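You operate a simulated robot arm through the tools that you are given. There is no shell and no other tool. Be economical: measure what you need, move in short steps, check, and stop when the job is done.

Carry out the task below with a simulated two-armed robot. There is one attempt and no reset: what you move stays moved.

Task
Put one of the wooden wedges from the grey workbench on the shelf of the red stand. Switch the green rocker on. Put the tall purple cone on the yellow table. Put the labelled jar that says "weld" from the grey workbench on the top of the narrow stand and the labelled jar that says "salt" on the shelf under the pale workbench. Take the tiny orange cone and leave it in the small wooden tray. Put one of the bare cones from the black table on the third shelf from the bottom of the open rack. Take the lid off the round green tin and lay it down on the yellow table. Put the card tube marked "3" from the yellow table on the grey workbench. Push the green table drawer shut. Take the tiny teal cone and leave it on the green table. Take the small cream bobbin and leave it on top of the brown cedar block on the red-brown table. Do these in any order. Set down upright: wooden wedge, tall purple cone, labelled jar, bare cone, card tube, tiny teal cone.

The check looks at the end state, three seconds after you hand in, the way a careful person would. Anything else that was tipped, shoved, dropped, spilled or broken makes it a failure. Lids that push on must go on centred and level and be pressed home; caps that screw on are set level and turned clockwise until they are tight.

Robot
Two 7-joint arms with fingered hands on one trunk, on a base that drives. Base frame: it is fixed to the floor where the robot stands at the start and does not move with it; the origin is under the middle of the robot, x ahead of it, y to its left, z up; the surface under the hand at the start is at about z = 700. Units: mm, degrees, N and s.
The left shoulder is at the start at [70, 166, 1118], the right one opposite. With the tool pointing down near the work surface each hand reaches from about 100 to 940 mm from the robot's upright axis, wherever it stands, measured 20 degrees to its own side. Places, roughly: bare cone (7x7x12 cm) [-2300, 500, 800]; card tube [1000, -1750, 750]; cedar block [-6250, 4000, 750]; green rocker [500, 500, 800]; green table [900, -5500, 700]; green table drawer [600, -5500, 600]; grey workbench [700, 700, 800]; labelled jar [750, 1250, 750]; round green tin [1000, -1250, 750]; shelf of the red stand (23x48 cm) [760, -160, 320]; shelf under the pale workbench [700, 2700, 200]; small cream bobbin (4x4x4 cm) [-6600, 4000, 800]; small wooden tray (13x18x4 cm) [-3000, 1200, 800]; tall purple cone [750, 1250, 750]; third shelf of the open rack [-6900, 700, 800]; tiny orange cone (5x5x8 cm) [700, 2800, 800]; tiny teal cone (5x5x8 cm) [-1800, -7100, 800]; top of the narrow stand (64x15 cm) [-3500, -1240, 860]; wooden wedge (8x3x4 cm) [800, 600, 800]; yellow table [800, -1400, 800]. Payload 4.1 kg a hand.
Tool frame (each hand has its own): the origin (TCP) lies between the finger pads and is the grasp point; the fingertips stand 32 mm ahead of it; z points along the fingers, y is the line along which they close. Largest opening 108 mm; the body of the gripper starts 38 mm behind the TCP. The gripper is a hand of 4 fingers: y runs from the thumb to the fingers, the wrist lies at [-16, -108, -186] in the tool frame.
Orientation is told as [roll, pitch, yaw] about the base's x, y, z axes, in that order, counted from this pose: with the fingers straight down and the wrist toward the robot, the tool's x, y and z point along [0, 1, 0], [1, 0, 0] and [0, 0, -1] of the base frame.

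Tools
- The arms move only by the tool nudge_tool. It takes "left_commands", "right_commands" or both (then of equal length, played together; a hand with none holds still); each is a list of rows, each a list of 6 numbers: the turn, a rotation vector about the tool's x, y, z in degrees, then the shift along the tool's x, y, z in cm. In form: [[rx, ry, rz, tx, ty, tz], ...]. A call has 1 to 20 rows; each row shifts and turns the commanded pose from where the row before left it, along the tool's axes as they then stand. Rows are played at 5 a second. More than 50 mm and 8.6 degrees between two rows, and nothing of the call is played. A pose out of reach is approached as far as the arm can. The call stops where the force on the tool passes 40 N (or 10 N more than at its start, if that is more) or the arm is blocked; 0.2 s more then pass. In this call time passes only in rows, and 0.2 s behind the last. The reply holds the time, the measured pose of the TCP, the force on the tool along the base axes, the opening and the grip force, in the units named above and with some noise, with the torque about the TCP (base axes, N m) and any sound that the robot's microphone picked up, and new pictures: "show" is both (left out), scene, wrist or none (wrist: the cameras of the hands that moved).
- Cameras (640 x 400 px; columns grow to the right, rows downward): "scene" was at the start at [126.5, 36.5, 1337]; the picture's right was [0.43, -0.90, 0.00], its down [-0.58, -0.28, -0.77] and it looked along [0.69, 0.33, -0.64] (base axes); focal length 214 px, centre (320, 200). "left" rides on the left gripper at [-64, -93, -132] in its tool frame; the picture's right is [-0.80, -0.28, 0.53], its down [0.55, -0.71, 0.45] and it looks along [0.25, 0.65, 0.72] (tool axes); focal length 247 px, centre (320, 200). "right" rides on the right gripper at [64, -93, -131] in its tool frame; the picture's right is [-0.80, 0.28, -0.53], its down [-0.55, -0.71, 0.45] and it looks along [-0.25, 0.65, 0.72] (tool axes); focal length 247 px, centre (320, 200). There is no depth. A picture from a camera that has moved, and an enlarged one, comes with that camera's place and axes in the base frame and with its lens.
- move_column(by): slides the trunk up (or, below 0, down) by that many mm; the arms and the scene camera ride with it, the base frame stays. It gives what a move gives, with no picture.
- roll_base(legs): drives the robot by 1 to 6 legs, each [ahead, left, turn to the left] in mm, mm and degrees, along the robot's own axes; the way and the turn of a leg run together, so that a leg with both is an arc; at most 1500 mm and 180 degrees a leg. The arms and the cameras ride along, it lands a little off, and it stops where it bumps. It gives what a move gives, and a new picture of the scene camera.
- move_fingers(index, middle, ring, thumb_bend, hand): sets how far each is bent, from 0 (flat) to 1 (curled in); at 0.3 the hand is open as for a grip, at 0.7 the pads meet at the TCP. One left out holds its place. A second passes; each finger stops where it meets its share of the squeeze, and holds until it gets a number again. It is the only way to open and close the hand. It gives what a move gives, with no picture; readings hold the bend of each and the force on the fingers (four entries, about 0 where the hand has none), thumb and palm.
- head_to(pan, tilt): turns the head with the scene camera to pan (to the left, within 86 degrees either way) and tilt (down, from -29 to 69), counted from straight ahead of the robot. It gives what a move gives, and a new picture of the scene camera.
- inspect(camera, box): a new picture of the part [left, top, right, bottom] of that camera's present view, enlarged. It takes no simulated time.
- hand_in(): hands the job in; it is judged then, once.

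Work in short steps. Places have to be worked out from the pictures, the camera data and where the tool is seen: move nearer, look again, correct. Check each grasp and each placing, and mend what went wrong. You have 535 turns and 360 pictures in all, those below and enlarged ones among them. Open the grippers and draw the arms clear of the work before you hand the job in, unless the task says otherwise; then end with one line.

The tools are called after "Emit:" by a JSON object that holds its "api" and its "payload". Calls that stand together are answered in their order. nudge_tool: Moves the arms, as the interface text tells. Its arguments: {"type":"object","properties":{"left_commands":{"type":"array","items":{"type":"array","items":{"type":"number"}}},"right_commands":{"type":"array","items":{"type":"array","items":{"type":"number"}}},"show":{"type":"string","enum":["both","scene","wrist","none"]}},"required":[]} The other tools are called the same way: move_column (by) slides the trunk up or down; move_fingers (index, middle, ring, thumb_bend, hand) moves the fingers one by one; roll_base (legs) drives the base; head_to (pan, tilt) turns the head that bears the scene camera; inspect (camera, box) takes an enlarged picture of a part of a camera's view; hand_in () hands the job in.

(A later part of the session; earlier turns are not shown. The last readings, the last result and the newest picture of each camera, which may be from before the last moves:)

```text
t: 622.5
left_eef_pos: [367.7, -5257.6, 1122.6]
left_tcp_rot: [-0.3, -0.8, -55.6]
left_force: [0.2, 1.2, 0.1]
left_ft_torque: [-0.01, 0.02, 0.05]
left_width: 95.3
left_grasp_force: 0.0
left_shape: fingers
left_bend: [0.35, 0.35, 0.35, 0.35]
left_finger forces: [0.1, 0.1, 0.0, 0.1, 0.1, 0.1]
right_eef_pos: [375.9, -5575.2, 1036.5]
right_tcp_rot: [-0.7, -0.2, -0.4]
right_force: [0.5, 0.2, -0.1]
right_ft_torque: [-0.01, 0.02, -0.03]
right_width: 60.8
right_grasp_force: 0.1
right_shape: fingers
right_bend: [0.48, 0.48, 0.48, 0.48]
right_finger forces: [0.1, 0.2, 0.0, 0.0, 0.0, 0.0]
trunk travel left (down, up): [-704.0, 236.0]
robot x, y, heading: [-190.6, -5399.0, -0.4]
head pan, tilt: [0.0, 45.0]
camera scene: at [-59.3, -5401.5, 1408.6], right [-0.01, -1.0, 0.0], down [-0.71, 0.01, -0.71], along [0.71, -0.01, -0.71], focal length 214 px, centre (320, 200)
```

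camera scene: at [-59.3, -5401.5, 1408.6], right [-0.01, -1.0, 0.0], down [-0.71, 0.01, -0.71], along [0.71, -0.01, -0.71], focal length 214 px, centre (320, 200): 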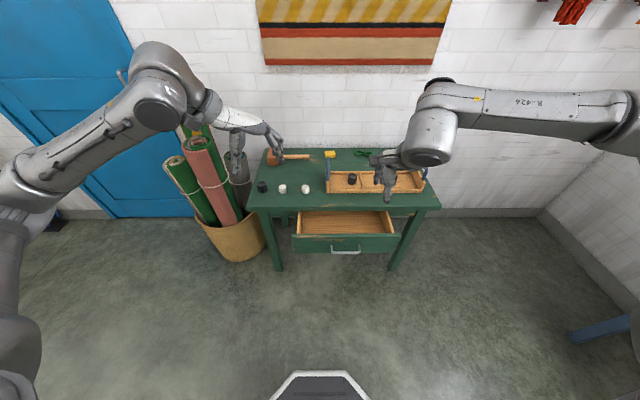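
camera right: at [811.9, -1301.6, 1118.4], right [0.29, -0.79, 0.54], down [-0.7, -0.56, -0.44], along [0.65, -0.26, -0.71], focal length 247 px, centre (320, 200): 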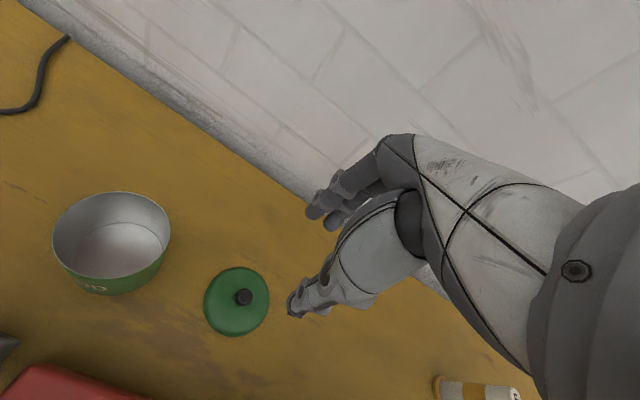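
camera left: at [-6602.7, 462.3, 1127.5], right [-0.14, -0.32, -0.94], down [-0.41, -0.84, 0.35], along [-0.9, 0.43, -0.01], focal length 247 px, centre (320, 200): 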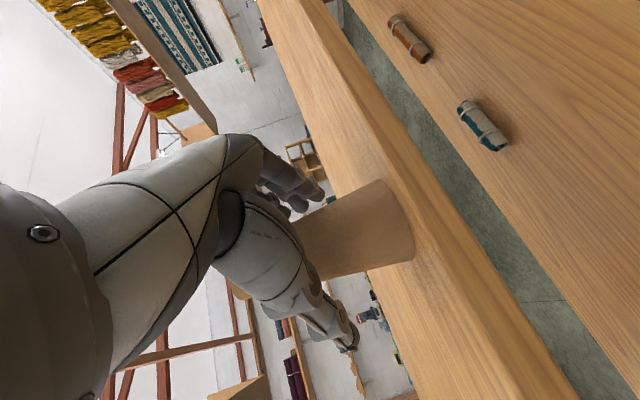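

The drawer is pulled out ~100 mm (front at x≈490, y≈-5520, z 500–620). I tilt the left hand forward, make a closed fist, line up and lower the trunk.

Emit:
{"api": "nudge_tool", "payload": {"left_commands": [[0, 0, 6.7, 0, 0, 0], [0, 0, 6.7, 0, 0, 0], [0, 0, 6.7, 0, 0, 0], [0, 7.8, 0, 0, 0, 0], [0, 7.8, 0, 0, 0, 0], [0, 7.8, 0, 0, 0, 0], [0, 7.8, 0, 0, 0, 0], [0, 7.8, 0, 0, 0, 0], [0, 7.8, 0, 0, 0, 0], [0, 7.8, 0, 0, 0, 0], [0, 7.8, 0, 0, 0, 0], [0, 7.8, 0, 0, 0, 0]], "right_commands": [[0, 0, 0, 0, -2, 0], [0, 0, 0, 0, -2, 0], [0, 0, 0, 0, -2, 0], [0, 0, 0, 0, -2, 0], [0, 0, 0, 0, -2, 0], [0, 0, 0, 0, 0, 0], [0, 0, 0, 0, 0, 0], [0, 0, 0, 0, 0, 0], [0, 0, 0, 0, 0, 0], [0, 0, 0, 0, 0, 0], [0, 0, 0, 0, 0, 0], [0, 0, 0, 0, 0, 0]], "show": "none"}}

Emit:
{"api": "move_fingers", "payload": {"hand": "left", "index": 0.74, "middle": 0.74, "ring": 0.74, "thumb_bend": 0.74}}

Emit:
{"api": "roll_base", "payload": {"legs": [[-150, -240, 0.4]]}}

Emit:
{"api": "move_column", "payload": {"by": -400}}

```text
t: 625.3
left_eef_pos: [380.9, -5212.6, 1136.0]
left_tcp_rot: [74.3, 6.5, -69.7]
left_force: [-0.6, 0.5, -0.1]
left_ft_torque: [0.0, -0.02, -0.02]
left_width: 95.7
left_grasp_force: 0.0
left_shape: fingers
left_bend: [0.35, 0.35, 0.35, 0.35]
left_finger forces: [0.1, 0.0, 0.1, 0.0, 0.0, 0.0]
left hand out of reach, approached as far as the arm can: row 9
right_eef_pos: [276.3, -5570.6, 1039.2]
right_tcp_rot: [-1.1, 0.1, -0.3]
right_force: [0.5, -0.4, -0.2]
right_ft_torque: [-0.06, -0.04, -0.05]
right_width: 60.8
right_grasp_force: 0.0
right_shape: fingers
right_bend: [0.48, 0.48, 0.48, 0.48]
right_finger forces: [0.0, 0.0, 0.0, 0.0, 0.1, 0.1]
trunk travel left (down, up): [-704.0, 236.0]
robot x, y, heading: [-190.6, -5400.9, -0.2]
head pan, tilt: [0.0, 45.0]
stopped in row 12 (left hand): the arm was blocked; the commanded pose is now the measured one
```

```text
t: 626.3
left_eef_pos: [380.6, -5216.3, 1135.4]
left_tcp_rot: [74.1, 6.5, -69.9]
left_force: [0.0, -0.5, 0.2]
left_ft_torque: [0.0, -0.01, 0.02]
left_width: 0.1
left_grasp_force: 0.0
left_shape: fingers
left_bend: [0.73, 0.74, 0.74, 0.72]
left_finger forces: [0.0, 0.1, 0.1, 0.0, 0.0, 0.0]
right_eef_pos: [275.6, -5573.5, 1038.5]
right_tcp_rot: [-0.8, -0.1, -0.5]
right_force: [0.6, -0.2, 0.3]
right_ft_torque: [0.01, -0.02, 0.03]
right_width: 60.9
right_grasp_force: 0.1
right_shape: fingers
right_bend: [0.48, 0.48, 0.48, 0.48]
right_finger forces: [0.0, 0.0, 0.1, 0.0, 0.0, 0.1]
trunk travel left (down, up): [-704.0, 236.0]
robot x, y, heading: [-189.9, -5398.9, -0.3]
head pan, tilt: [0.0, 45.0]
```

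```text
t: 628.1
left_eef_pos: [306.6, -5425.9, 1135.9]
left_tcp_rot: [73.2, 8.8, -77.1]
left_force: [0.7, -0.5, 0.7]
left_ft_torque: [0.03, 0.05, 0.02]
left_width: 0.0
left_grasp_force: 0.1
left_shape: fingers
left_bend: [0.73, 0.74, 0.74, 0.72]
left_finger forces: [0.0, 0.0, 0.0, 0.0, 0.0, 0.1]
right_eef_pos: [149.7, -5761.7, 1049.6]
right_tcp_rot: [-0.7, -1.9, -6.8]
right_force: [1.9, 0.2, -0.6]
right_ft_torque: [0.01, 0.13, 0.0]
right_width: 60.9
right_grasp_force: 0.0
right_shape: fingers
right_bend: [0.48, 0.48, 0.48, 0.48]
right_finger forces: [0.0, 0.0, 0.1, 0.0, 0.0, 0.0]
trunk travel left (down, up): [-704.0, 236.0]
robot x, y, heading: [-265.3, -5531.6, -7.1]
head pan, tilt: [0.0, 45.0]
stopped in leg 1: the robot was blocked; the commanded pose is now the measured one
camera scene: at [-129.4, -5555.3, 1407.9], right [-0.12, -0.99, 0.0], down [-0.7, 0.09, -0.7], along [0.7, -0.09, -0.71], focal length 214 px, centre (320, 200)
```

scene: 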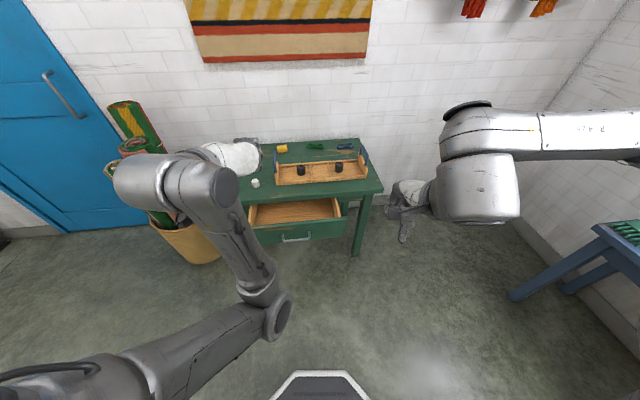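

```text
t: 631.9
left_eef_pos: [307.7, -5420.0, 738.0]
left_tcp_rot: [73.8, 7.9, -76.8]
left_force: [-0.8, 0.5, 0.3]
left_ft_torque: [-0.01, 0.01, -0.01]
left_width: 0.0
left_grasp_force: 0.1
left_shape: fingers
left_bend: [0.73, 0.74, 0.74, 0.72]
left_finger forces: [0.1, 0.0, 0.0, 0.0, 0.1, 0.1]
right_eef_pos: [154.3, -5761.0, 648.5]
right_tcp_rot: [-0.8, -1.6, -7.1]
right_force: [0.3, 0.2, -0.5]
right_ft_torque: [-0.03, -0.01, -0.01]
right_width: 61.1
right_grasp_force: 0.1
right_shape: fingers
right_bend: [0.48, 0.48, 0.48, 0.48]
right_finger forces: [0.1, 0.1, 0.1, 0.0, 0.1, 0.0]
trunk travel left (down, up): [-304.0, 636.0]
robot x, y, heading: [-263.2, -5537.7, -7.2]
head pan, tilt: [0.0, 45.0]
```

The base bumped behind (loom side) and the left elbow folded awkwardly because the hand was too close in. I look around first.

Emit:
{"api": "head_to", "payload": {"pan": 85, "tilt": 40}}

Emit:
{"api": "head_to", "payload": {"pan": 0, "tilt": 35}}

```text
t: 633.5
left_eef_pos: [307.0, -5420.7, 738.3]
left_tcp_rot: [73.9, 7.8, -76.7]
left_force: [0.5, 0.9, 0.3]
left_ft_torque: [0.01, 0.03, -0.03]
left_width: 0.0
left_grasp_force: 0.0
left_shape: fingers
left_bend: [0.73, 0.74, 0.74, 0.72]
left_finger forces: [0.1, 0.0, 0.0, 0.0, 0.0, 0.0]
right_eef_pos: [153.2, -5759.8, 648.1]
right_tcp_rot: [-0.9, -1.6, -6.8]
right_force: [0.5, 0.6, 0.1]
right_ft_torque: [-0.03, -0.03, -0.01]
right_width: 60.8
right_grasp_force: 0.0
right_shape: fingers
right_bend: [0.48, 0.48, 0.48, 0.48]
right_finger forces: [0.1, 0.0, 0.0, 0.0, 0.0, 0.0]
trunk travel left (down, up): [-304.0, 636.0]
robot x, y, heading: [-266.0, -5537.6, -6.8]
head pan, tilt: [85.0, 40.0]
camera scene: at [-196.9, -5459.7, 1015.8], right [0.98, -0.21, 0.0], down [-0.14, -0.63, -0.77], along [0.16, 0.75, -0.64], focal length 214 px, centre (320, 200)
```

scene: 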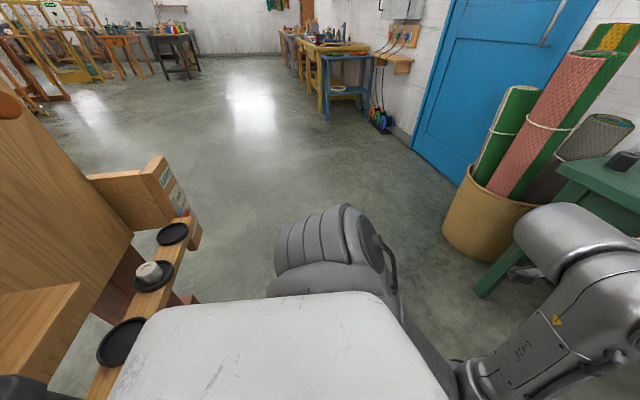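

```text
t: 635.1
left_eef_pos: [305.8, -5421.3, 738.9]
left_tcp_rot: [73.7, 7.9, -76.7]
left_force: [0.6, -0.7, 0.6]
left_ft_torque: [-0.03, 0.01, -0.01]
left_width: 0.0
left_grasp_force: 0.1
left_shape: fingers
left_bend: [0.73, 0.74, 0.74, 0.72]
left_finger forces: [0.0, 0.0, 0.1, 0.0, 0.1, 0.0]
right_eef_pos: [153.0, -5761.1, 648.6]
right_tcp_rot: [-0.8, -1.6, -6.8]
right_force: [-0.4, 0.4, 0.0]
right_ft_torque: [-0.01, -0.01, 0.02]
right_width: 61.3
right_grasp_force: 0.2
right_shape: fingers
right_bend: [0.48, 0.48, 0.48, 0.48]
right_finger forces: [0.1, 0.1, 0.1, 0.1, 0.1, 0.0]
trunk travel left (down, up): [-304.0, 636.0]
robot x, y, heading: [-266.9, -5537.4, -7.3]
head pan, tilt: [0.0, 35.0]
camera scene: at [-127.3, -5553.7, 1023.3], right [-0.12, -0.99, 0.0], down [-0.57, 0.07, -0.82], along [0.81, -0.1, -0.57], focal length 214 px, centre (320, 200)
```

scene: 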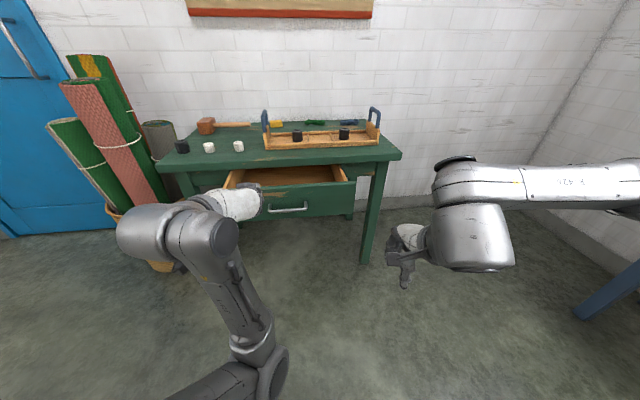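

My back was against the loom's side tray. I pull forward 110 mm, straighten, and shift right to line up with the drawer's centre (y≈-5520).

Emit:
{"api": "roll_base", "payload": {"legs": [[110, 0, 0], [0, 0, 7], [0, -150, 0]]}}

Emit:
{"api": "move_column", "payload": {"by": -150}}

Emit:
{"api": "head_to", "payload": {"pan": 82, "tilt": 35}}

```text
t: 637.8
left_eef_pos: [392.0, -5520.3, 737.8]
left_tcp_rot: [73.8, 8.0, -70.0]
left_force: [-0.1, -0.1, 0.5]
left_ft_torque: [-0.01, 0.0, 0.02]
left_width: 0.0
left_grasp_force: 0.1
left_shape: fingers
left_bend: [0.73, 0.74, 0.74, 0.72]
left_finger forces: [0.0, 0.0, 0.0, 0.1, 0.0, 0.0]
right_eef_pos: [277.3, -5874.1, 649.2]
right_tcp_rot: [-0.7, -1.6, -0.4]
right_force: [-0.5, 0.7, -0.4]
right_ft_torque: [0.03, 0.0, 0.0]
right_width: 61.1
right_grasp_force: 0.0
right_shape: fingers
right_bend: [0.48, 0.48, 0.48, 0.48]
right_finger forces: [0.1, 0.0, 0.0, 0.0, 0.0, 0.0]
trunk travel left (down, up): [-304.0, 636.0]
robot x, y, heading: [-164.0, -5701.4, -0.8]
head pan, tilt: [0.0, 35.0]
camera scene: at [-25.4, -5701.1, 1023.4], right [-0.01, -1.0, 0.0], down [-0.57, 0.01, -0.82], along [0.82, -0.01, -0.57], focal length 214 px, centre (320, 200)
```

scene: 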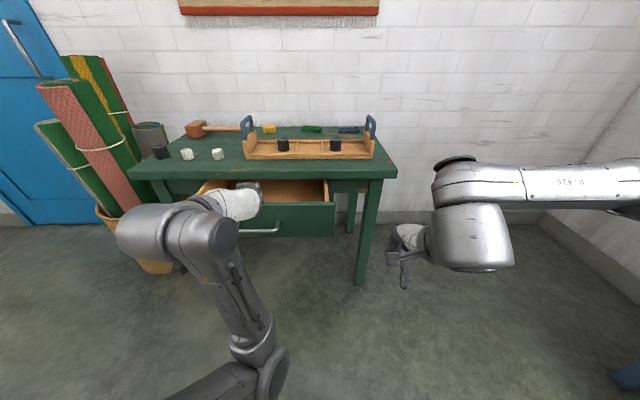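

```text
t: 639.6
left_eef_pos: [391.0, -5518.6, 588.5]
left_tcp_rot: [73.7, 8.1, -70.1]
left_force: [0.3, -0.4, 0.0]
left_ft_torque: [-0.02, 0.01, 0.0]
left_width: 0.2
left_grasp_force: 0.1
left_shape: fingers
left_bend: [0.73, 0.74, 0.74, 0.72]
left_finger forces: [0.0, 0.0, 0.1, 0.1, 0.0, 0.0]
right_eef_pos: [277.6, -5874.0, 499.2]
right_tcp_rot: [-0.8, -1.7, -0.4]
right_force: [0.5, -0.3, -0.4]
right_ft_torque: [-0.01, -0.01, 0.0]
right_width: 60.9
right_grasp_force: 0.0
right_shape: fingers
right_bend: [0.48, 0.48, 0.48, 0.48]
right_finger forces: [0.1, 0.0, 0.0, 0.0, 0.1, 0.0]
trunk travel left (down, up): [-154.0, 786.0]
robot x, y, heading: [-165.2, -5696.2, -0.4]
head pan, tilt: [0.0, 35.0]
```

```text
t: 641.1
left_eef_pos: [391.3, -5518.4, 588.0]
left_tcp_rot: [73.8, 8.1, -70.2]
left_force: [-0.5, 0.0, 0.9]
left_ft_torque: [0.0, -0.01, -0.01]
left_width: 0.0
left_grasp_force: 0.1
left_shape: fingers
left_bend: [0.73, 0.74, 0.74, 0.72]
left_finger forces: [0.0, 0.1, 0.0, 0.0, 0.1, 0.1]
right_eef_pos: [277.8, -5874.0, 498.0]
right_tcp_rot: [-0.8, -1.6, -0.4]
right_force: [-0.2, 0.1, -0.3]
right_ft_torque: [-0.02, -0.01, 0.01]
right_width: 61.0
right_grasp_force: 0.0
right_shape: fingers
right_bend: [0.48, 0.48, 0.48, 0.48]
right_finger forces: [0.0, 0.0, 0.0, 0.0, 0.0, 0.0]
trunk travel left (down, up): [-154.0, 786.0]
robot x, y, heading: [-162.8, -5700.9, -0.4]
head pan, tilt: [82.0, 35.0]
camera scene: at [-100.4, -5612.6, 873.5], right [0.99, -0.15, 0.0], down [-0.09, -0.57, -0.82], along [0.12, 0.81, -0.57], focal length 214 px, centre (320, 200)
```

scene: 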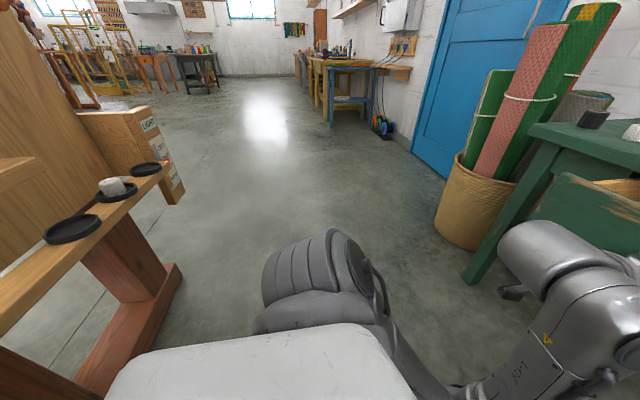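

Things by the loom look undisturbed. The fist is lined up (y≈-5518, z≈585). I push with the base: first 80 mm, then on.

Emit:
{"api": "roll_base", "payload": {"legs": [[90, 0, 0.4]]}}

Emit:
{"api": "head_to", "payload": {"pan": 5, "tilt": 40}}

```text
t: 642.3
left_eef_pos: [482.7, -5515.1, 589.3]
left_tcp_rot: [73.8, 8.0, -69.6]
left_force: [0.0, 0.9, 1.0]
left_ft_torque: [-0.02, 0.01, -0.02]
left_width: 0.0
left_grasp_force: 0.1
left_shape: fingers
left_bend: [0.73, 0.74, 0.74, 0.72]
left_finger forces: [0.0, 0.1, 0.0, 0.0, 0.1, 0.0]
right_eef_pos: [370.4, -5870.8, 498.4]
right_tcp_rot: [-0.8, -1.7, 0.1]
right_force: [0.0, -0.4, -0.7]
right_ft_torque: [0.01, -0.03, 0.01]
right_width: 61.1
right_grasp_force: 0.1
right_shape: fingers
right_bend: [0.48, 0.48, 0.48, 0.48]
right_finger forces: [0.1, 0.0, 0.1, 0.0, 0.1, 0.0]
trunk travel left (down, up): [-154.0, 786.0]
robot x, y, heading: [-72.2, -5698.2, 0.0]
head pan, tilt: [82.0, 35.0]
camera scene: at [-8.2, -5612.7, 873.4], right [0.99, -0.14, 0.0], down [-0.08, -0.57, -0.82], along [0.12, 0.81, -0.57], focal length 214 px, centre (320, 200)
```

scene: 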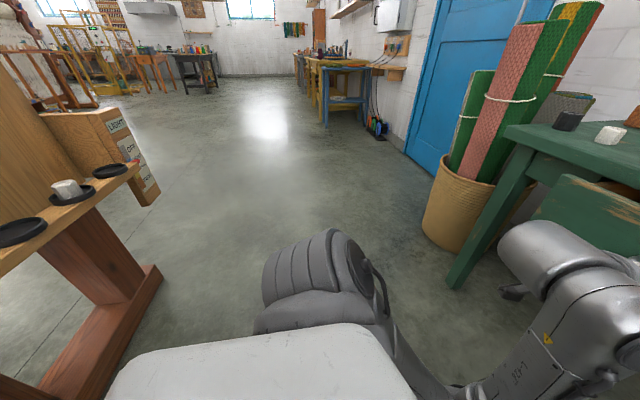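

```text
t: 643.8
left_eef_pos: [482.9, -5515.4, 589.0]
left_tcp_rot: [73.8, 8.0, -69.6]
left_force: [0.3, 0.5, 0.4]
left_ft_torque: [0.01, -0.05, -0.02]
left_width: 0.0
left_grasp_force: 0.1
left_shape: fingers
left_bend: [0.73, 0.74, 0.74, 0.72]
left_finger forces: [0.1, 0.1, 0.0, 0.1, 0.0, 0.0]
right_eef_pos: [372.4, -5871.4, 498.6]
right_tcp_rot: [-0.8, -1.6, 0.1]
right_force: [-0.2, 0.0, -0.2]
right_ft_torque: [-0.04, 0.0, 0.03]
right_width: 61.2
right_grasp_force: 0.0
right_shape: fingers
right_bend: [0.48, 0.48, 0.48, 0.48]
right_finger forces: [0.0, 0.0, 0.0, 0.1, 0.0, 0.0]
trunk travel left (down, up): [-154.0, 786.0]
robot x, y, heading: [-73.2, -5698.1, -0.1]
head pan, tilt: [5.0, 40.0]
camera scene: at [64.1, -5692.5, 865.9], right [0.09, -1.0, 0.0], down [-0.64, -0.06, -0.77], along [0.76, 0.07, -0.64], focal length 214 px, centre (320, 200)
```

scene: 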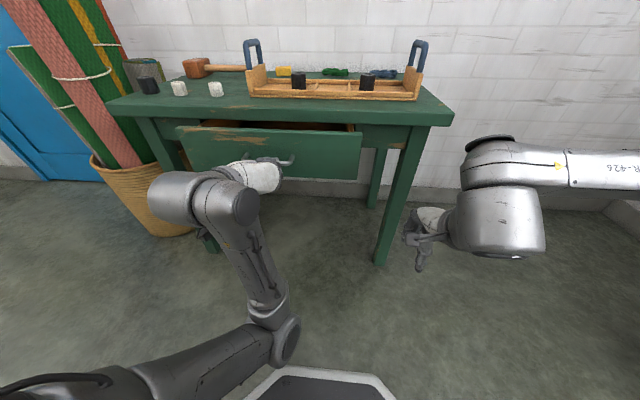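

Emit:
{"api": "roll_base", "payload": {"legs": [[60, 0, 0]]}}

```text
t: 644.7
left_eef_pos: [541.0, -5514.7, 588.5]
left_tcp_rot: [73.8, 8.0, -69.5]
left_force: [0.4, 0.0, -1.5]
left_ft_torque: [0.0, -0.01, 0.0]
left_width: 0.0
left_grasp_force: 0.0
left_shape: fingers
left_bend: [0.73, 0.74, 0.74, 0.72]
left_finger forces: [0.0, 0.0, 0.0, 0.0, 0.0, 0.0]
right_eef_pos: [430.7, -5869.9, 498.4]
right_tcp_rot: [-0.8, -1.6, 0.1]
right_force: [-0.9, 0.2, -0.3]
right_ft_torque: [0.0, 0.0, -0.01]
right_width: 61.3
right_grasp_force: 0.1
right_shape: fingers
right_bend: [0.48, 0.48, 0.48, 0.48]
right_finger forces: [0.1, 0.0, 0.0, 0.0, 0.1, 0.0]
trunk travel left (down, up): [-154.0, 786.0]
robot x, y, heading: [-11.3, -5701.9, -0.3]
head pan, tilt: [5.0, 40.0]
camera scene: at [122.3, -5692.3, 865.9], right [0.09, -1.0, 0.0], down [-0.64, -0.06, -0.77], along [0.76, 0.07, -0.64], focal length 214 px, centre (320, 200)
```

scene: 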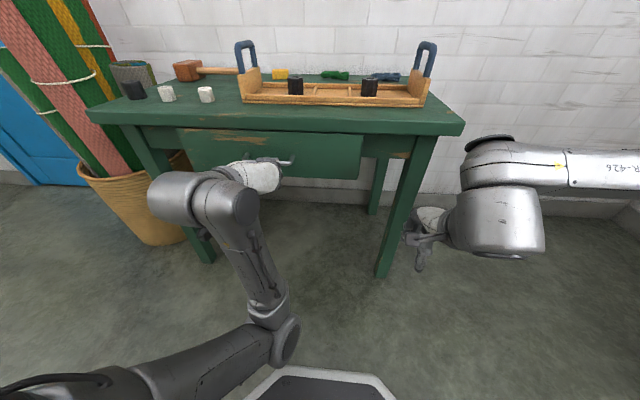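

Emit:
{"api": "inspect", "payload": {"camera": "scene", "box": [140, 90, 460, 210]}}

```text
2.00 times, centred on (300, 150) of scene
camera zoom: at [122.3, -5692.3, 865.9], right [0.09, -1.0, 0.0], down [-0.64, -0.06, -0.77], along [0.76, 0.07, -0.64], focal length 429 px, centre (360, 300)
```

zoom: 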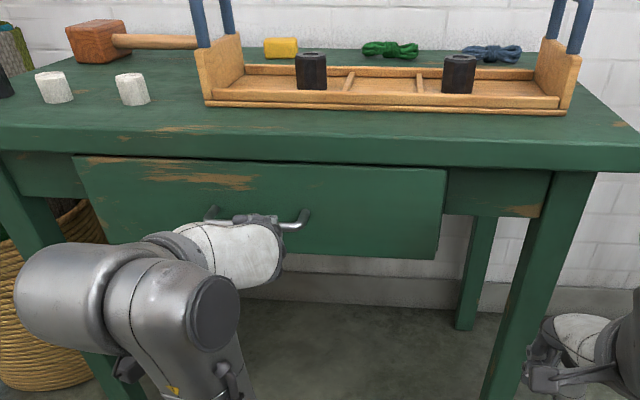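

Nearly shut. Push a bit further until it stops.

Emit:
{"api": "roll_base", "payload": {"legs": [[30, 0, 0]]}}

Emit:
{"api": "inspect", "payload": {"camera": "scene", "box": [140, 90, 460, 210]}}

```text
t: 645.6
left_eef_pos: [559.6, -5514.2, 588.7]
left_tcp_rot: [73.7, 8.2, -69.6]
left_force: [-14.9, -2.9, -2.5]
left_ft_torque: [0.03, -0.06, -0.12]
left_width: 0.1
left_grasp_force: 7.3
left_shape: fingers
left_bend: [0.73, 0.76, 0.74, 0.72]
left_finger forces: [0.0, 14.7, 0.0, 0.0, 0.0, 0.0]
right_eef_pos: [450.8, -5870.0, 498.5]
right_tcp_rot: [-0.7, -1.7, 0.3]
right_force: [-0.7, 1.2, -0.9]
right_ft_torque: [-0.01, 0.01, -0.01]
right_width: 61.0
right_grasp_force: 0.0
right_shape: fingers
right_bend: [0.48, 0.48, 0.48, 0.48]
right_finger forces: [0.1, 0.0, 0.1, 0.1, 0.0, 0.0]
trunk travel left (down, up): [-154.0, 786.0]
robot x, y, heading: [9.7, -5703.3, 0.1]
head pan, tilt: [5.0, 40.0]
stopped in leg 1: the force on the tool passed its limit at 57 N (the readings are from after the stop); the commanded pose is now the measured one
camera scene: at [142.1, -5692.5, 866.1], right [0.09, -1.0, 0.0], down [-0.64, -0.06, -0.77], along [0.76, 0.07, -0.64], focal length 214 px, centre (320, 200)
```

scene: 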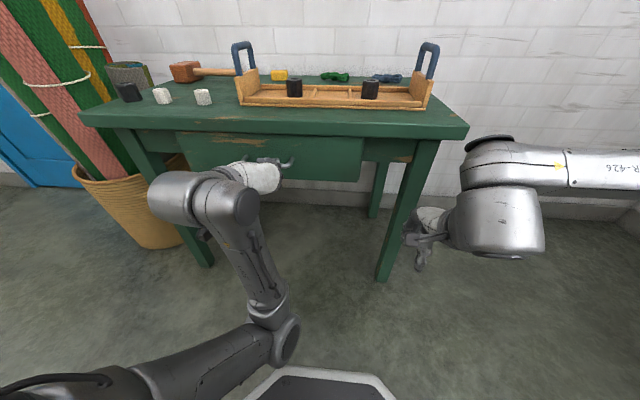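

```text
2.00 times, centred on (300, 150) of scene
camera zoom: at [142.1, -5692.5, 866.1], right [0.09, -1.0, 0.0], down [-0.64, -0.06, -0.77], along [0.76, 0.07, -0.64], focal length 429 px, centre (360, 300)
```

zoom: 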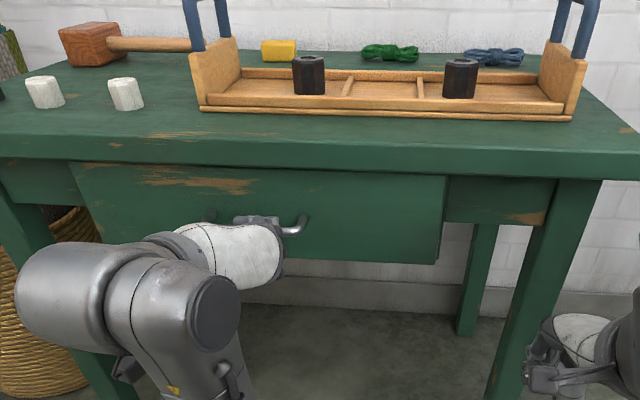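

It hit a firm stop at 57 N: the drawer is shut. I back off, raise the trunk and restore the left arm.

Emit:
{"api": "roll_base", "payload": {"legs": [[-140, 0, 0]]}}

Emit:
{"api": "move_column", "payload": {"by": 400}}

Emit:
{"api": "inspect", "payload": {"camera": "scene", "box": [140, 150, 460, 320]}}

```text
t: 646.9
left_eef_pos: [420.3, -5515.0, 587.6]
left_tcp_rot: [73.5, 8.3, -69.7]
left_force: [0.0, -0.7, 0.1]
left_ft_torque: [-0.02, -0.04, 0.0]
left_width: 0.0
left_grasp_force: 0.1
left_shape: fingers
left_bend: [0.73, 0.75, 0.74, 0.72]
left_finger forces: [0.1, 0.0, 0.0, 0.0, 0.0, 0.0]
right_eef_pos: [310.0, -5870.1, 498.5]
right_tcp_rot: [-0.9, -1.7, 0.4]
right_force: [0.2, -1.1, -0.3]
right_ft_torque: [-0.03, 0.0, 0.01]
right_width: 61.1
right_grasp_force: 0.1
right_shape: fingers
right_bend: [0.48, 0.48, 0.48, 0.48]
right_finger forces: [0.0, 0.0, 0.0, 0.0, 0.0, 0.1]
trunk travel left (down, up): [-154.0, 786.0]
robot x, y, heading: [-131.3, -5697.7, 0.1]
head pan, tilt: [5.0, 40.0]
camera scene: at [1.8, -5692.4, 865.9], right [0.09, -1.0, 0.0], down [-0.64, -0.06, -0.77], along [0.76, 0.07, -0.64], focal length 214 px, centre (320, 200)
```

scene: 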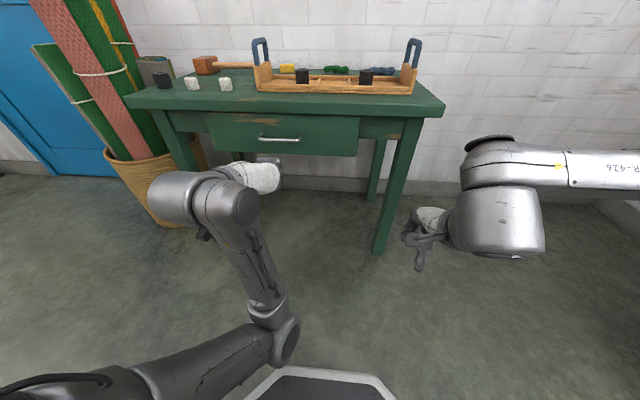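

```text
t: 650.8
left_eef_pos: [420.7, -5515.1, 988.9]
left_tcp_rot: [73.5, 8.3, -69.6]
left_force: [0.1, 0.5, -0.1]
left_ft_torque: [0.01, 0.02, 0.0]
left_width: 0.0
left_grasp_force: 0.0
left_shape: fingers
left_bend: [0.73, 0.75, 0.74, 0.72]
left_finger forces: [0.0, 0.0, 0.0, 0.1, 0.1, 0.0]
right_eef_pos: [310.9, -5870.3, 898.2]
right_tcp_rot: [-0.7, -1.7, 0.3]
right_force: [0.4, 0.5, 0.5]
right_ft_torque: [0.06, -0.02, -0.01]
right_width: 61.1
right_grasp_force: 0.1
right_shape: fingers
right_bend: [0.48, 0.48, 0.48, 0.48]
right_finger forces: [0.0, 0.0, 0.0, 0.0, 0.0, 0.1]
trunk travel left (down, up): [-554.0, 386.0]
robot x, y, heading: [-131.2, -5700.5, -0.1]
head pan, tilt: [5.0, 40.0]
```

```text
2.00 times, centred on (300, 235) of scene
camera zoom: at [2.0, -5692.5, 1265.8], right [0.09, -1.0, 0.0], down [-0.64, -0.06, -0.77], along [0.76, 0.07, -0.64], focal length 429 px, centre (360, 130)
```

zoom: 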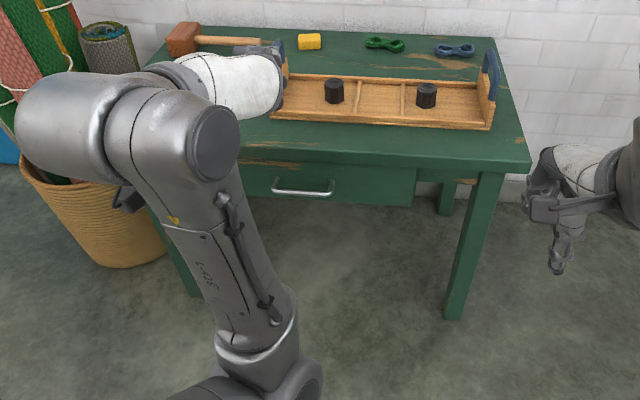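

The drawer is flush. I restore the left hand to pointing down.

Emit:
{"api": "nudge_tool", "payload": {"left_commands": [[0, -7.8, 0, 0, 0, -2], [0, -7.8, 0, 0, 0, -2], [0, -7.8, 0, 0, 0, -1], [0, -7.8, 0, 0, 0, 0], [0, -7.8, 0, 0, 0, 0], [0, -7.8, 0, 0, 0, 0], [0, -7.8, 0, 0, 0, 0], [0, -7.8, 0, 0, 0, 0], [0, -7.8, 0, 0, 0, 0], [0, 0, -6.7, 0, 0, 0], [0, 0, -6.7, 0, 0, 0]], "show": "scene"}}

```text
t: 651.3
left_eef_pos: [423.0, -5471.8, 999.8]
left_tcp_rot: [73.5, 13.6, -63.6]
left_force: [-0.4, 0.3, 0.9]
left_ft_torque: [0.01, 0.0, 0.01]
left_width: 0.0
left_grasp_force: 0.0
left_shape: fingers
left_bend: [0.73, 0.75, 0.74, 0.72]
left_finger forces: [0.0, 0.0, 0.1, 0.0, 0.1, 0.0]
left hand out of reach, approached as far as the arm can: row 1, 2
right_eef_pos: [309.1, -5869.2, 898.2]
right_tcp_rot: [-0.8, -1.7, 0.3]
right_force: [-0.9, -0.4, 0.0]
right_ft_torque: [-0.02, 0.0, -0.01]
right_width: 61.4
right_grasp_force: 0.2
right_shape: fingers
right_bend: [0.48, 0.48, 0.48, 0.48]
right_finger forces: [0.0, 0.0, 0.0, 0.0, 0.0, 0.1]
trunk travel left (down, up): [-554.0, 386.0]
robot x, y, heading: [-138.1, -5699.4, -0.1]
head pan, tilt: [5.0, 40.0]
stopped in row 2 (left hand): the arm was blocked; the commanded pose is now the measured one
camera scene: at [1.5, -5691.9, 1265.9], right [0.09, -1.0, 0.0], down [-0.64, -0.06, -0.77], along [0.76, 0.07, -0.64], focal length 214 px, centre (320, 200)
```

scene: 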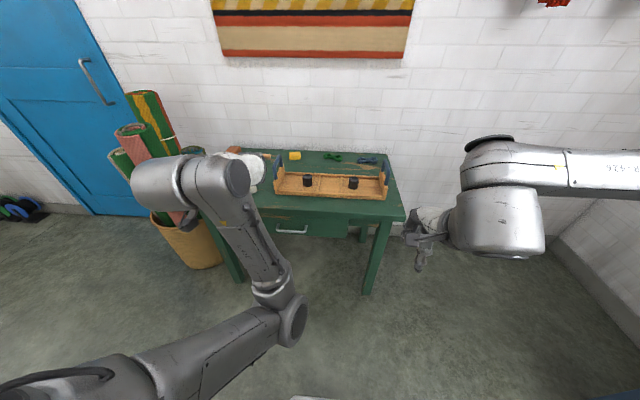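

The elbow is against the body; I try extending the hand forward (above the table) first, then untilting.

Emit:
{"api": "nudge_tool", "payload": {"left_commands": [[0, 0, 0, 1, 0, 4], [0, 0, 0, 1, 0, 4], [0, 0, 0, 1, 0, 4], [0, 0, 0, 1, 0, 4], [0, 0, 0, 1, 0, 4], [0, -7.8, 0, 0, 0, 0], [0, -7.8, 0, 0, 0, 0], [0, -7.8, 0, 0, 0, 0], [0, -7.8, 0, 0, 0, 0], [0, -7.8, 0, 0, 0, 0], [0, -7.8, 0, 0, 0, 0], [0, -7.8, 0, 0, 0, 0], [0, -7.8, 0, 0, 0, 0], [0, -7.8, 0, 0, 0, 0]], "show": "scene"}}

```text
t: 654.3
left_eef_pos: [606.6, -5380.5, 989.5]
left_tcp_rot: [3.0, 13.6, -64.0]
left_force: [0.2, 0.2, -0.4]
left_ft_torque: [0.01, 0.01, 0.0]
left_width: 0.0
left_grasp_force: 0.0
left_shape: fingers
left_bend: [0.73, 0.75, 0.74, 0.72]
left_finger forces: [0.0, 0.0, 0.1, 0.1, 0.0, 0.1]
right_eef_pos: [311.4, -5869.1, 898.6]
right_tcp_rot: [-0.7, -1.6, 0.2]
right_force: [-0.1, -0.4, 1.8]
right_ft_torque: [-0.03, 0.0, 0.01]
right_width: 61.4
right_grasp_force: 0.1
right_shape: fingers
right_bend: [0.48, 0.48, 0.48, 0.48]
right_finger forces: [0.0, 0.0, 0.0, 0.0, 0.1, 0.0]
trunk travel left (down, up): [-554.0, 386.0]
robot x, y, heading: [-138.0, -5700.4, 0.1]
head pan, tilt: [5.0, 40.0]
camera scene: at [2.3, -5692.4, 1265.8], right [0.09, -1.0, 0.0], down [-0.64, -0.06, -0.77], along [0.76, 0.07, -0.64], focal length 214 px, centre (320, 200)
```

scene: 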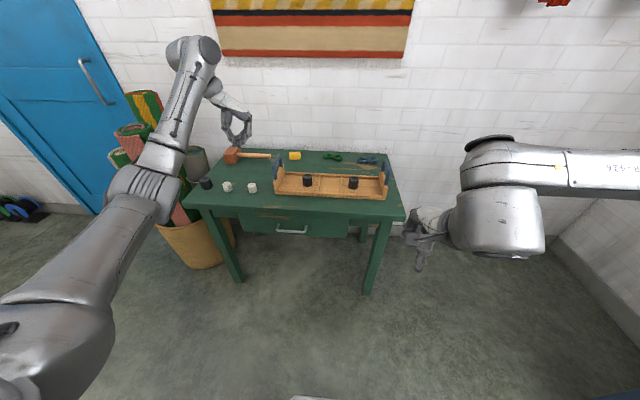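

Restored. I retract the left hand, move south and look toward the brown table in the south-west.

Emit:
{"api": "nudge_tool", "payload": {"left_commands": [[0, 0, 0, -4.6, -0.6, -1], [0, 0, 0, -4.6, -0.6, -1], [0, 0, 0, -4.6, -0.6, -1]], "right_commands": [[0, 0, 0, 0, 1, -4], [0, 0, 0, 0, 1, -4], [0, 0, 0, 0, 1, -4]], "show": "none"}}

Emit:
{"api": "roll_base", "payload": {"legs": [[0, -600, 0]]}}

Emit:
{"api": "head_to", "payload": {"pan": -86, "tilt": 20}}

```text
t: 655.1
left_eef_pos: [473.8, -5431.5, 1015.2]
left_tcp_rot: [3.2, 13.4, -63.9]
left_force: [-0.6, -0.1, 0.0]
left_ft_torque: [0.0, -0.04, -0.01]
left_width: 0.0
left_grasp_force: 0.0
left_shape: fingers
left_bend: [0.73, 0.75, 0.74, 0.72]
left_finger forces: [0.0, 0.1, 0.0, 0.0, 0.0, 0.0]
right_eef_pos: [334.8, -5866.0, 1019.5]
right_tcp_rot: [-0.8, -1.6, 0.3]
right_force: [0.0, 1.1, 0.3]
right_ft_torque: [0.01, 0.03, 0.0]
right_width: 61.0
right_grasp_force: 0.0
right_shape: fingers
right_bend: [0.48, 0.48, 0.48, 0.48]
right_finger forces: [0.0, 0.0, 0.1, 0.1, 0.0, 0.0]
trunk travel left (down, up): [-554.0, 386.0]
robot x, y, heading: [-131.9, -5697.5, 0.2]
head pan, tilt: [5.0, 40.0]
```

```text
t: 658.5
left_eef_pos: [477.4, -6036.1, 1014.9]
left_tcp_rot: [3.3, 13.5, -64.0]
left_force: [0.0, -0.6, 0.2]
left_ft_torque: [0.0, 0.02, 0.0]
left_width: 0.1
left_grasp_force: 0.0
left_shape: fingers
left_bend: [0.73, 0.75, 0.74, 0.72]
left_finger forces: [0.0, 0.0, 0.1, 0.1, 0.0, 0.1]
right_eef_pos: [335.2, -6469.8, 1018.4]
right_tcp_rot: [-0.7, -1.7, 0.1]
right_force: [0.3, -0.2, 0.5]
right_ft_torque: [0.02, 0.0, -0.02]
right_width: 61.1
right_grasp_force: 0.1
right_shape: fingers
right_bend: [0.48, 0.48, 0.48, 0.48]
right_finger forces: [0.0, 0.1, 0.0, 0.1, 0.1, 0.0]
trunk travel left (down, up): [-554.0, 386.0]
robot x, y, heading: [-133.7, -6301.2, -0.2]
head pan, tilt: [5.0, 40.0]
camera scene: at [1.9, -6295.1, 1265.9], right [0.09, -1.0, 0.0], down [-0.64, -0.05, -0.77], along [0.76, 0.07, -0.64], focal length 214 px, centre (320, 200)
```

scene: 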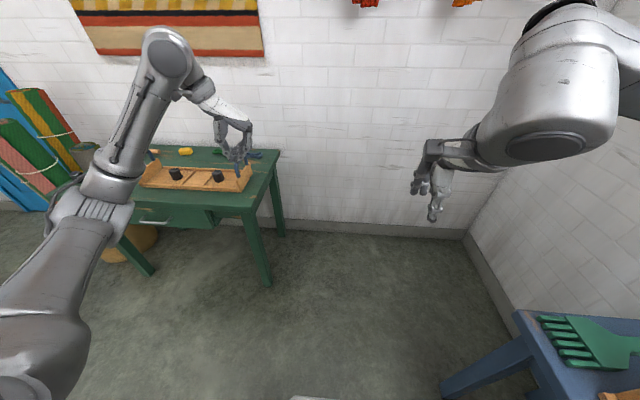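

```text
t: 660.1
left_eef_pos: [476.8, -6035.3, 1014.5]
left_tcp_rot: [3.1, 13.5, -64.1]
left_force: [-0.3, 0.0, 0.6]
left_ft_torque: [0.03, 0.01, -0.01]
left_width: 0.0
left_grasp_force: 0.2
left_shape: fingers
left_bend: [0.73, 0.75, 0.74, 0.72]
left_finger forces: [0.0, 0.0, 0.0, 0.1, 0.0, 0.0]
right_eef_pos: [336.0, -6470.0, 1019.3]
right_tcp_rot: [-0.8, -1.7, 0.1]
right_force: [0.1, 0.2, -0.2]
right_ft_torque: [0.01, -0.02, -0.01]
right_width: 61.1
right_grasp_force: 0.1
right_shape: fingers
right_bend: [0.48, 0.48, 0.48, 0.48]
right_finger forces: [0.0, 0.1, 0.0, 0.1, 0.0, 0.0]
trunk travel left (down, up): [-554.0, 386.0]
robot x, y, heading: [-132.1, -6300.2, -0.1]
head pan, tilt: [-85.9, 20.0]
camera scene: at [-76.3, -6394.8, 1297.3], right [-1.0, -0.07, 0.0], down [-0.02, 0.34, -0.94], along [0.07, -0.94, -0.34], focal length 214 px, centre (320, 200)
```

scene: 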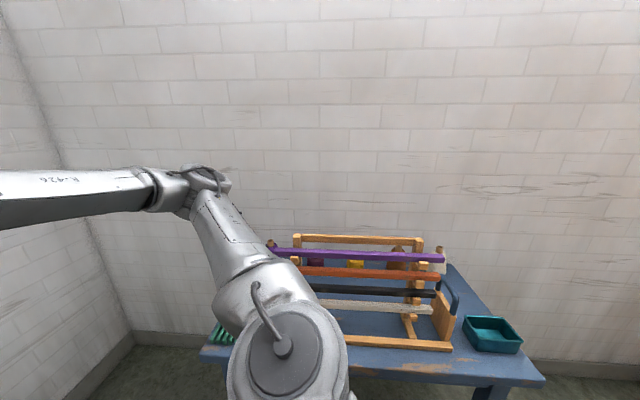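

I raise the trunk for clearance, turn right to face south, and look toward the brown table.

Emit:
{"api": "move_column", "payload": {"by": 170}}

Emit:
{"api": "roll_base", "payload": {"legs": [[0, 0, -90]]}}

Emit:
{"api": "head_to", "payload": {"pan": -60, "tilt": 25}}

```text
t: 662.0
left_eef_pos: [476.5, -6035.6, 1184.0]
left_tcp_rot: [3.1, 13.5, -64.1]
left_force: [0.6, -0.4, -0.3]
left_ft_torque: [0.04, 0.01, -0.04]
left_width: 0.0
left_grasp_force: 0.1
left_shape: fingers
left_bend: [0.73, 0.75, 0.74, 0.72]
left_finger forces: [0.0, 0.0, 0.0, 0.0, 0.2, 0.0]
right_eef_pos: [336.3, -6471.1, 1188.4]
right_tcp_rot: [-0.8, -1.6, 0.2]
right_force: [-0.8, -0.5, -0.1]
right_ft_torque: [0.02, -0.02, 0.0]
right_width: 61.1
right_grasp_force: 0.1
right_shape: fingers
right_bend: [0.48, 0.48, 0.48, 0.48]
right_finger forces: [0.1, 0.0, 0.1, 0.1, 0.0, 0.0]
trunk travel left (down, up): [-724.0, 216.0]
robot x, y, heading: [-130.6, -6303.3, -0.2]
head pan, tilt: [-85.9, 20.0]
```

```text
t: 666.3
left_eef_pos: [132.7, -6911.8, 1185.4]
left_tcp_rot: [3.1, 13.5, -154.2]
left_force: [0.2, 0.1, 0.4]
left_ft_torque: [0.02, 0.04, 0.01]
left_width: 0.0
left_grasp_force: 0.0
left_shape: fingers
left_bend: [0.73, 0.75, 0.74, 0.72]
left_finger forces: [0.0, 0.1, 0.0, 0.0, 0.0, 0.0]
right_eef_pos: [-302.0, -6769.7, 1188.7]
right_tcp_rot: [-0.7, -1.7, -90.0]
right_force: [-0.3, -0.6, -0.2]
right_ft_torque: [0.02, 0.02, 0.01]
right_width: 61.3
right_grasp_force: 0.1
right_shape: fingers
right_bend: [0.48, 0.48, 0.48, 0.48]
right_finger forces: [0.0, 0.0, 0.0, 0.0, 0.0, 0.1]
trunk travel left (down, up): [-724.0, 216.0]
robot x, y, heading: [-133.0, -6305.1, -90.3]
head pan, tilt: [-85.9, 20.0]
camera scene: at [-226.2, -6358.4, 1467.3], right [-0.07, 1.0, 0.0], down [0.34, 0.02, -0.94], along [-0.94, -0.06, -0.34], focal length 214 px, centre (320, 200)
```

scene: 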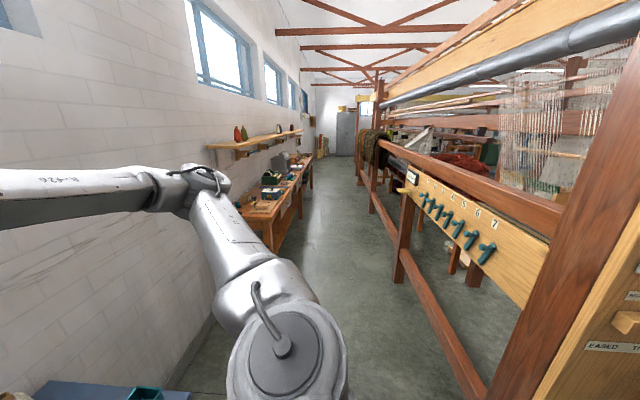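

```text
t: 667.2
left_eef_pos: [132.3, -6913.2, 1184.9]
left_tcp_rot: [3.1, 13.5, -154.2]
left_force: [0.4, 0.2, 0.8]
left_ft_torque: [0.0, 0.03, -0.03]
left_width: 0.0
left_grasp_force: 0.1
left_shape: fingers
left_bend: [0.73, 0.75, 0.74, 0.72]
left_finger forces: [0.1, 0.0, 0.0, 0.0, 0.0, 0.0]
right_eef_pos: [-302.5, -6768.1, 1189.7]
right_tcp_rot: [-0.8, -1.7, -90.0]
right_force: [-0.7, 0.7, 0.1]
right_ft_torque: [0.01, -0.01, -0.01]
right_width: 61.1
right_grasp_force: 0.0
right_shape: fingers
right_bend: [0.48, 0.48, 0.48, 0.48]
right_finger forces: [0.1, 0.0, 0.0, 0.0, 0.0, 0.0]
trunk travel left (down, up): [-724.0, 216.0]
robot x, y, heading: [-129.6, -6302.7, -90.2]
head pan, tilt: [-60.0, 25.0]
camera scene: at [-213.3, -6397.8, 1459.2], right [-0.5, 0.87, 0.0], down [0.37, 0.21, -0.91], along [-0.79, -0.45, -0.42], focal length 214 px, centre (320, 200)
```

scene: 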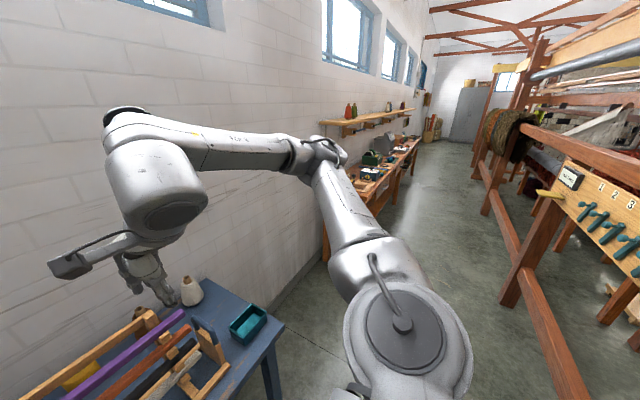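

A 1.3 m corridor runs west along the wall bench. Facing south, I strafe right to x≈-1750 and look at the bench.

Emit:
{"api": "roll_base", "payload": {"legs": [[-20, -850, 0.2], [0, -780, 0]]}}

Emit:
{"api": "head_to", "payload": {"pan": 0, "tilt": 40}}

```text
t: 675.4
left_eef_pos: [-1470.5, -6890.2, 1183.9]
left_tcp_rot: [3.2, 13.5, -153.5]
left_force: [0.2, -0.1, -0.1]
left_ft_torque: [0.01, -0.02, 0.02]
left_width: 0.0
left_grasp_force: 0.0
left_shape: fingers
left_bend: [0.73, 0.75, 0.74, 0.72]
left_finger forces: [0.0, 0.0, 0.1, 0.0, 0.0, 0.0]
right_eef_pos: [-1905.2, -6753.2, 1189.3]
right_tcp_rot: [-0.7, -1.7, -89.4]
right_force: [0.4, 0.5, -0.6]
right_ft_torque: [-0.01, 0.01, -0.02]
right_width: 61.1
right_grasp_force: 0.1
right_shape: fingers
right_bend: [0.48, 0.48, 0.48, 0.48]
right_finger forces: [0.0, 0.0, 0.0, 0.0, 0.0, 0.1]
trunk travel left (down, up): [-724.0, 216.0]
robot x, y, heading: [-1743.6, -6287.1, -89.2]
head pan, tilt: [-60.0, 25.0]
camera scene: at [-1822.6, -6381.6, 1459.2], right [-0.51, 0.86, 0.0], down [0.36, 0.21, -0.91], along [-0.78, -0.46, -0.42], focal length 214 px, centre (320, 200)
```

scene: 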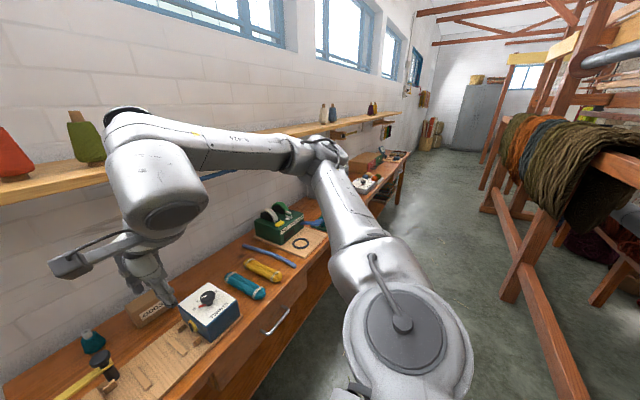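

```text
t: 676.7
left_eef_pos: [-1470.4, -6891.5, 1185.7]
left_tcp_rot: [3.2, 13.5, -153.5]
left_force: [-0.7, 0.0, 0.2]
left_ft_torque: [-0.03, -0.01, 0.02]
left_width: 0.0
left_grasp_force: 0.0
left_shape: fingers
left_bend: [0.73, 0.75, 0.74, 0.72]
left_finger forces: [0.1, 0.0, 0.0, 0.1, 0.1, 0.1]
right_eef_pos: [-1906.5, -6754.3, 1189.0]
right_tcp_rot: [-0.7, -1.7, -89.3]
right_force: [0.3, 0.3, 0.1]
right_ft_torque: [-0.03, -0.01, 0.03]
right_width: 60.9
right_grasp_force: 0.1
right_shape: fingers
right_bend: [0.48, 0.48, 0.48, 0.48]
right_finger forces: [0.0, 0.1, 0.1, 0.0, 0.0, 0.0]
trunk travel left (down, up): [-724.0, 216.0]
robot x, y, heading: [-1745.6, -6284.6, -89.6]
head pan, tilt: [0.0, 40.0]
camera scene: at [-1742.8, -6419.8, 1435.9], right [-1.0, -0.01, 0.0], down [-0.01, 0.64, -0.77], along [0.01, -0.77, -0.64], focal length 214 px, centre (320, 200)
```

scene: 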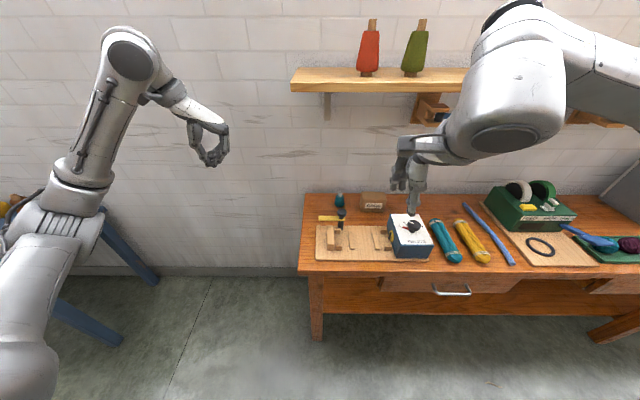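

The teal cone is at about (-1828, -7182). I move in with the right hand above it.

Emit:
{"api": "roll_base", "payload": {"legs": [[95, 15, -0.4]]}}

Emit:
{"api": "move_fingers", "payload": {"hand": "right", "index": 0.42, "middle": 0.42, "ring": 0.42, "thumb_bend": 0.42}}

Emit:
{"api": "nudge_tool", "payload": {"right_commands": [[0, 0, 0, 0.75, 4.1, 2.4], [0, 0, 0, 0.75, 4.1, 2.4], [0, 0, 0, 0.75, 4.1, 2.4], [0, 0, 0, 0.75, 4.1, 2.4], [0, 0, 0, 0.75, 4.1, 2.4], [0, 0, 0, 0.75, 4.1, 2.4], [0, 0, 0, 0.75, 4.1, 2.4]], "show": "wrist"}}

```text
t: 677.8
left_eef_pos: [-1460.9, -6988.1, 1183.6]
left_tcp_rot: [3.3, 13.5, -153.9]
left_force: [-0.6, 0.8, -0.3]
left_ft_torque: [0.02, 0.0, 0.0]
left_width: 0.0
left_grasp_force: 0.0
left_shape: fingers
left_bend: [0.73, 0.75, 0.74, 0.72]
left_finger forces: [0.0, 0.0, 0.1, 0.0, 0.0, 0.0]
right_eef_pos: [-1895.8, -6848.3, 1188.5]
right_tcp_rot: [-0.8, -1.7, -89.7]
right_force: [-0.3, -0.7, -0.9]
right_ft_torque: [0.01, 0.0, 0.01]
right_width: 61.0
right_grasp_force: 0.1
right_shape: fingers
right_bend: [0.48, 0.48, 0.48, 0.48]
right_finger forces: [0.0, 0.0, 0.1, 0.0, 0.1, 0.0]
trunk travel left (down, up): [-724.0, 216.0]
robot x, y, heading: [-1729.2, -6379.1, -89.9]
head pan, tilt: [0.0, 40.0]
camera scene: at [-1728.6, -6515.3, 1435.9], right [-1.0, 0.0, 0.0], down [0.0, 0.64, -0.77], along [0.0, -0.77, -0.64], focal length 214 px, centre (320, 200)
```

scene: 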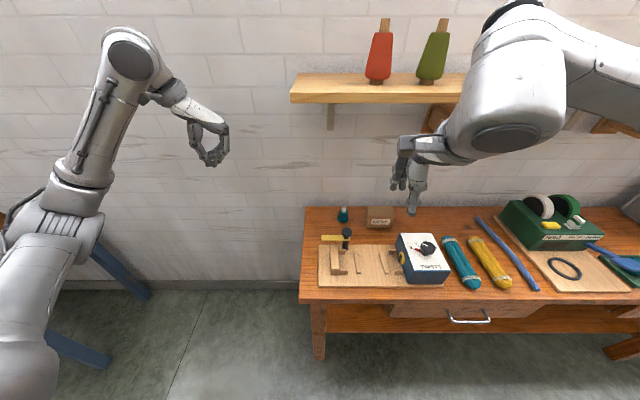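

```text
t: 678.8
left_eef_pos: [-1460.4, -6987.3, 1184.5]
left_tcp_rot: [3.2, 13.5, -154.0]
left_force: [0.2, 0.3, 0.0]
left_ft_torque: [0.0, -0.01, -0.02]
left_width: 0.0
left_grasp_force: 0.1
left_shape: fingers
left_bend: [0.73, 0.75, 0.74, 0.72]
left_finger forces: [0.0, 0.1, 0.0, 0.0, 0.1, 0.0]
right_eef_pos: [-1895.7, -6847.1, 1189.1]
right_tcp_rot: [-0.9, -1.7, -89.8]
right_force: [-0.7, 0.1, -0.8]
right_ft_torque: [-0.03, -0.04, 0.01]
right_width: 76.7
right_grasp_force: 0.0
right_shape: fingers
right_bend: [0.42, 0.42, 0.42, 0.42]
right_finger forces: [0.0, 0.1, 0.0, 0.0, 0.0, 0.0]
trunk travel left (down, up): [-724.0, 216.0]
robot x, y, heading: [-1723.4, -6378.5, -89.9]
head pan, tilt: [0.0, 40.0]
```

```text
t: 680.6
left_eef_pos: [-1506.3, -6966.9, 1190.9]
left_tcp_rot: [8.2, 14.8, -157.4]
left_force: [-3.8, 2.7, 0.5]
left_ft_torque: [-0.21, -0.3, 0.05]
left_width: 0.0
left_grasp_force: 0.0
left_shape: fingers
left_bend: [0.73, 0.75, 0.74, 0.72]
left_finger forces: [0.0, 0.0, 0.0, 0.0, 0.1, 0.0]
right_eef_pos: [-1809.6, -7076.6, 1032.7]
right_tcp_rot: [0.5, -3.4, -82.2]
right_force: [4.5, 4.2, 2.4]
right_ft_torque: [-0.29, 0.39, -0.12]
right_width: 77.2
right_grasp_force: 0.0
right_shape: fingers
right_bend: [0.42, 0.42, 0.42, 0.42]
right_finger forces: [0.0, 0.1, 0.1, 0.0, 0.0, 0.1]
trunk travel left (down, up): [-724.0, 216.0]
robot x, y, heading: [-1733.3, -6363.6, -91.9]
head pan, tilt: [0.0, 40.0]
stopped in row 7 (right hand): the arm was blocked; the commanded pose is now the measured one
camera right: at [-1762.2, -6968.5, 1160.0], right [-0.76, -0.36, 0.54], down [-0.63, 0.6, -0.49], along [-0.15, -0.72, -0.68], focal length 247 px, centre (320, 200)
```

right: 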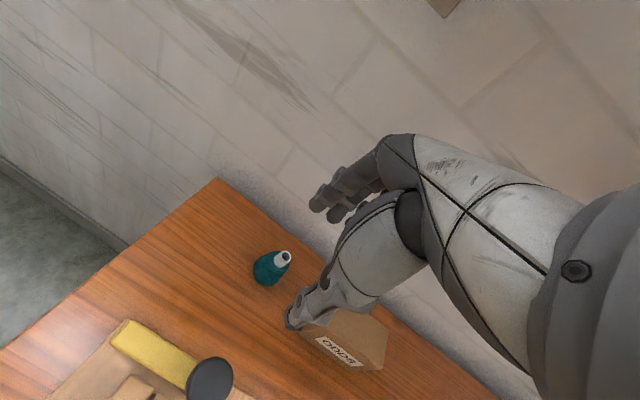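

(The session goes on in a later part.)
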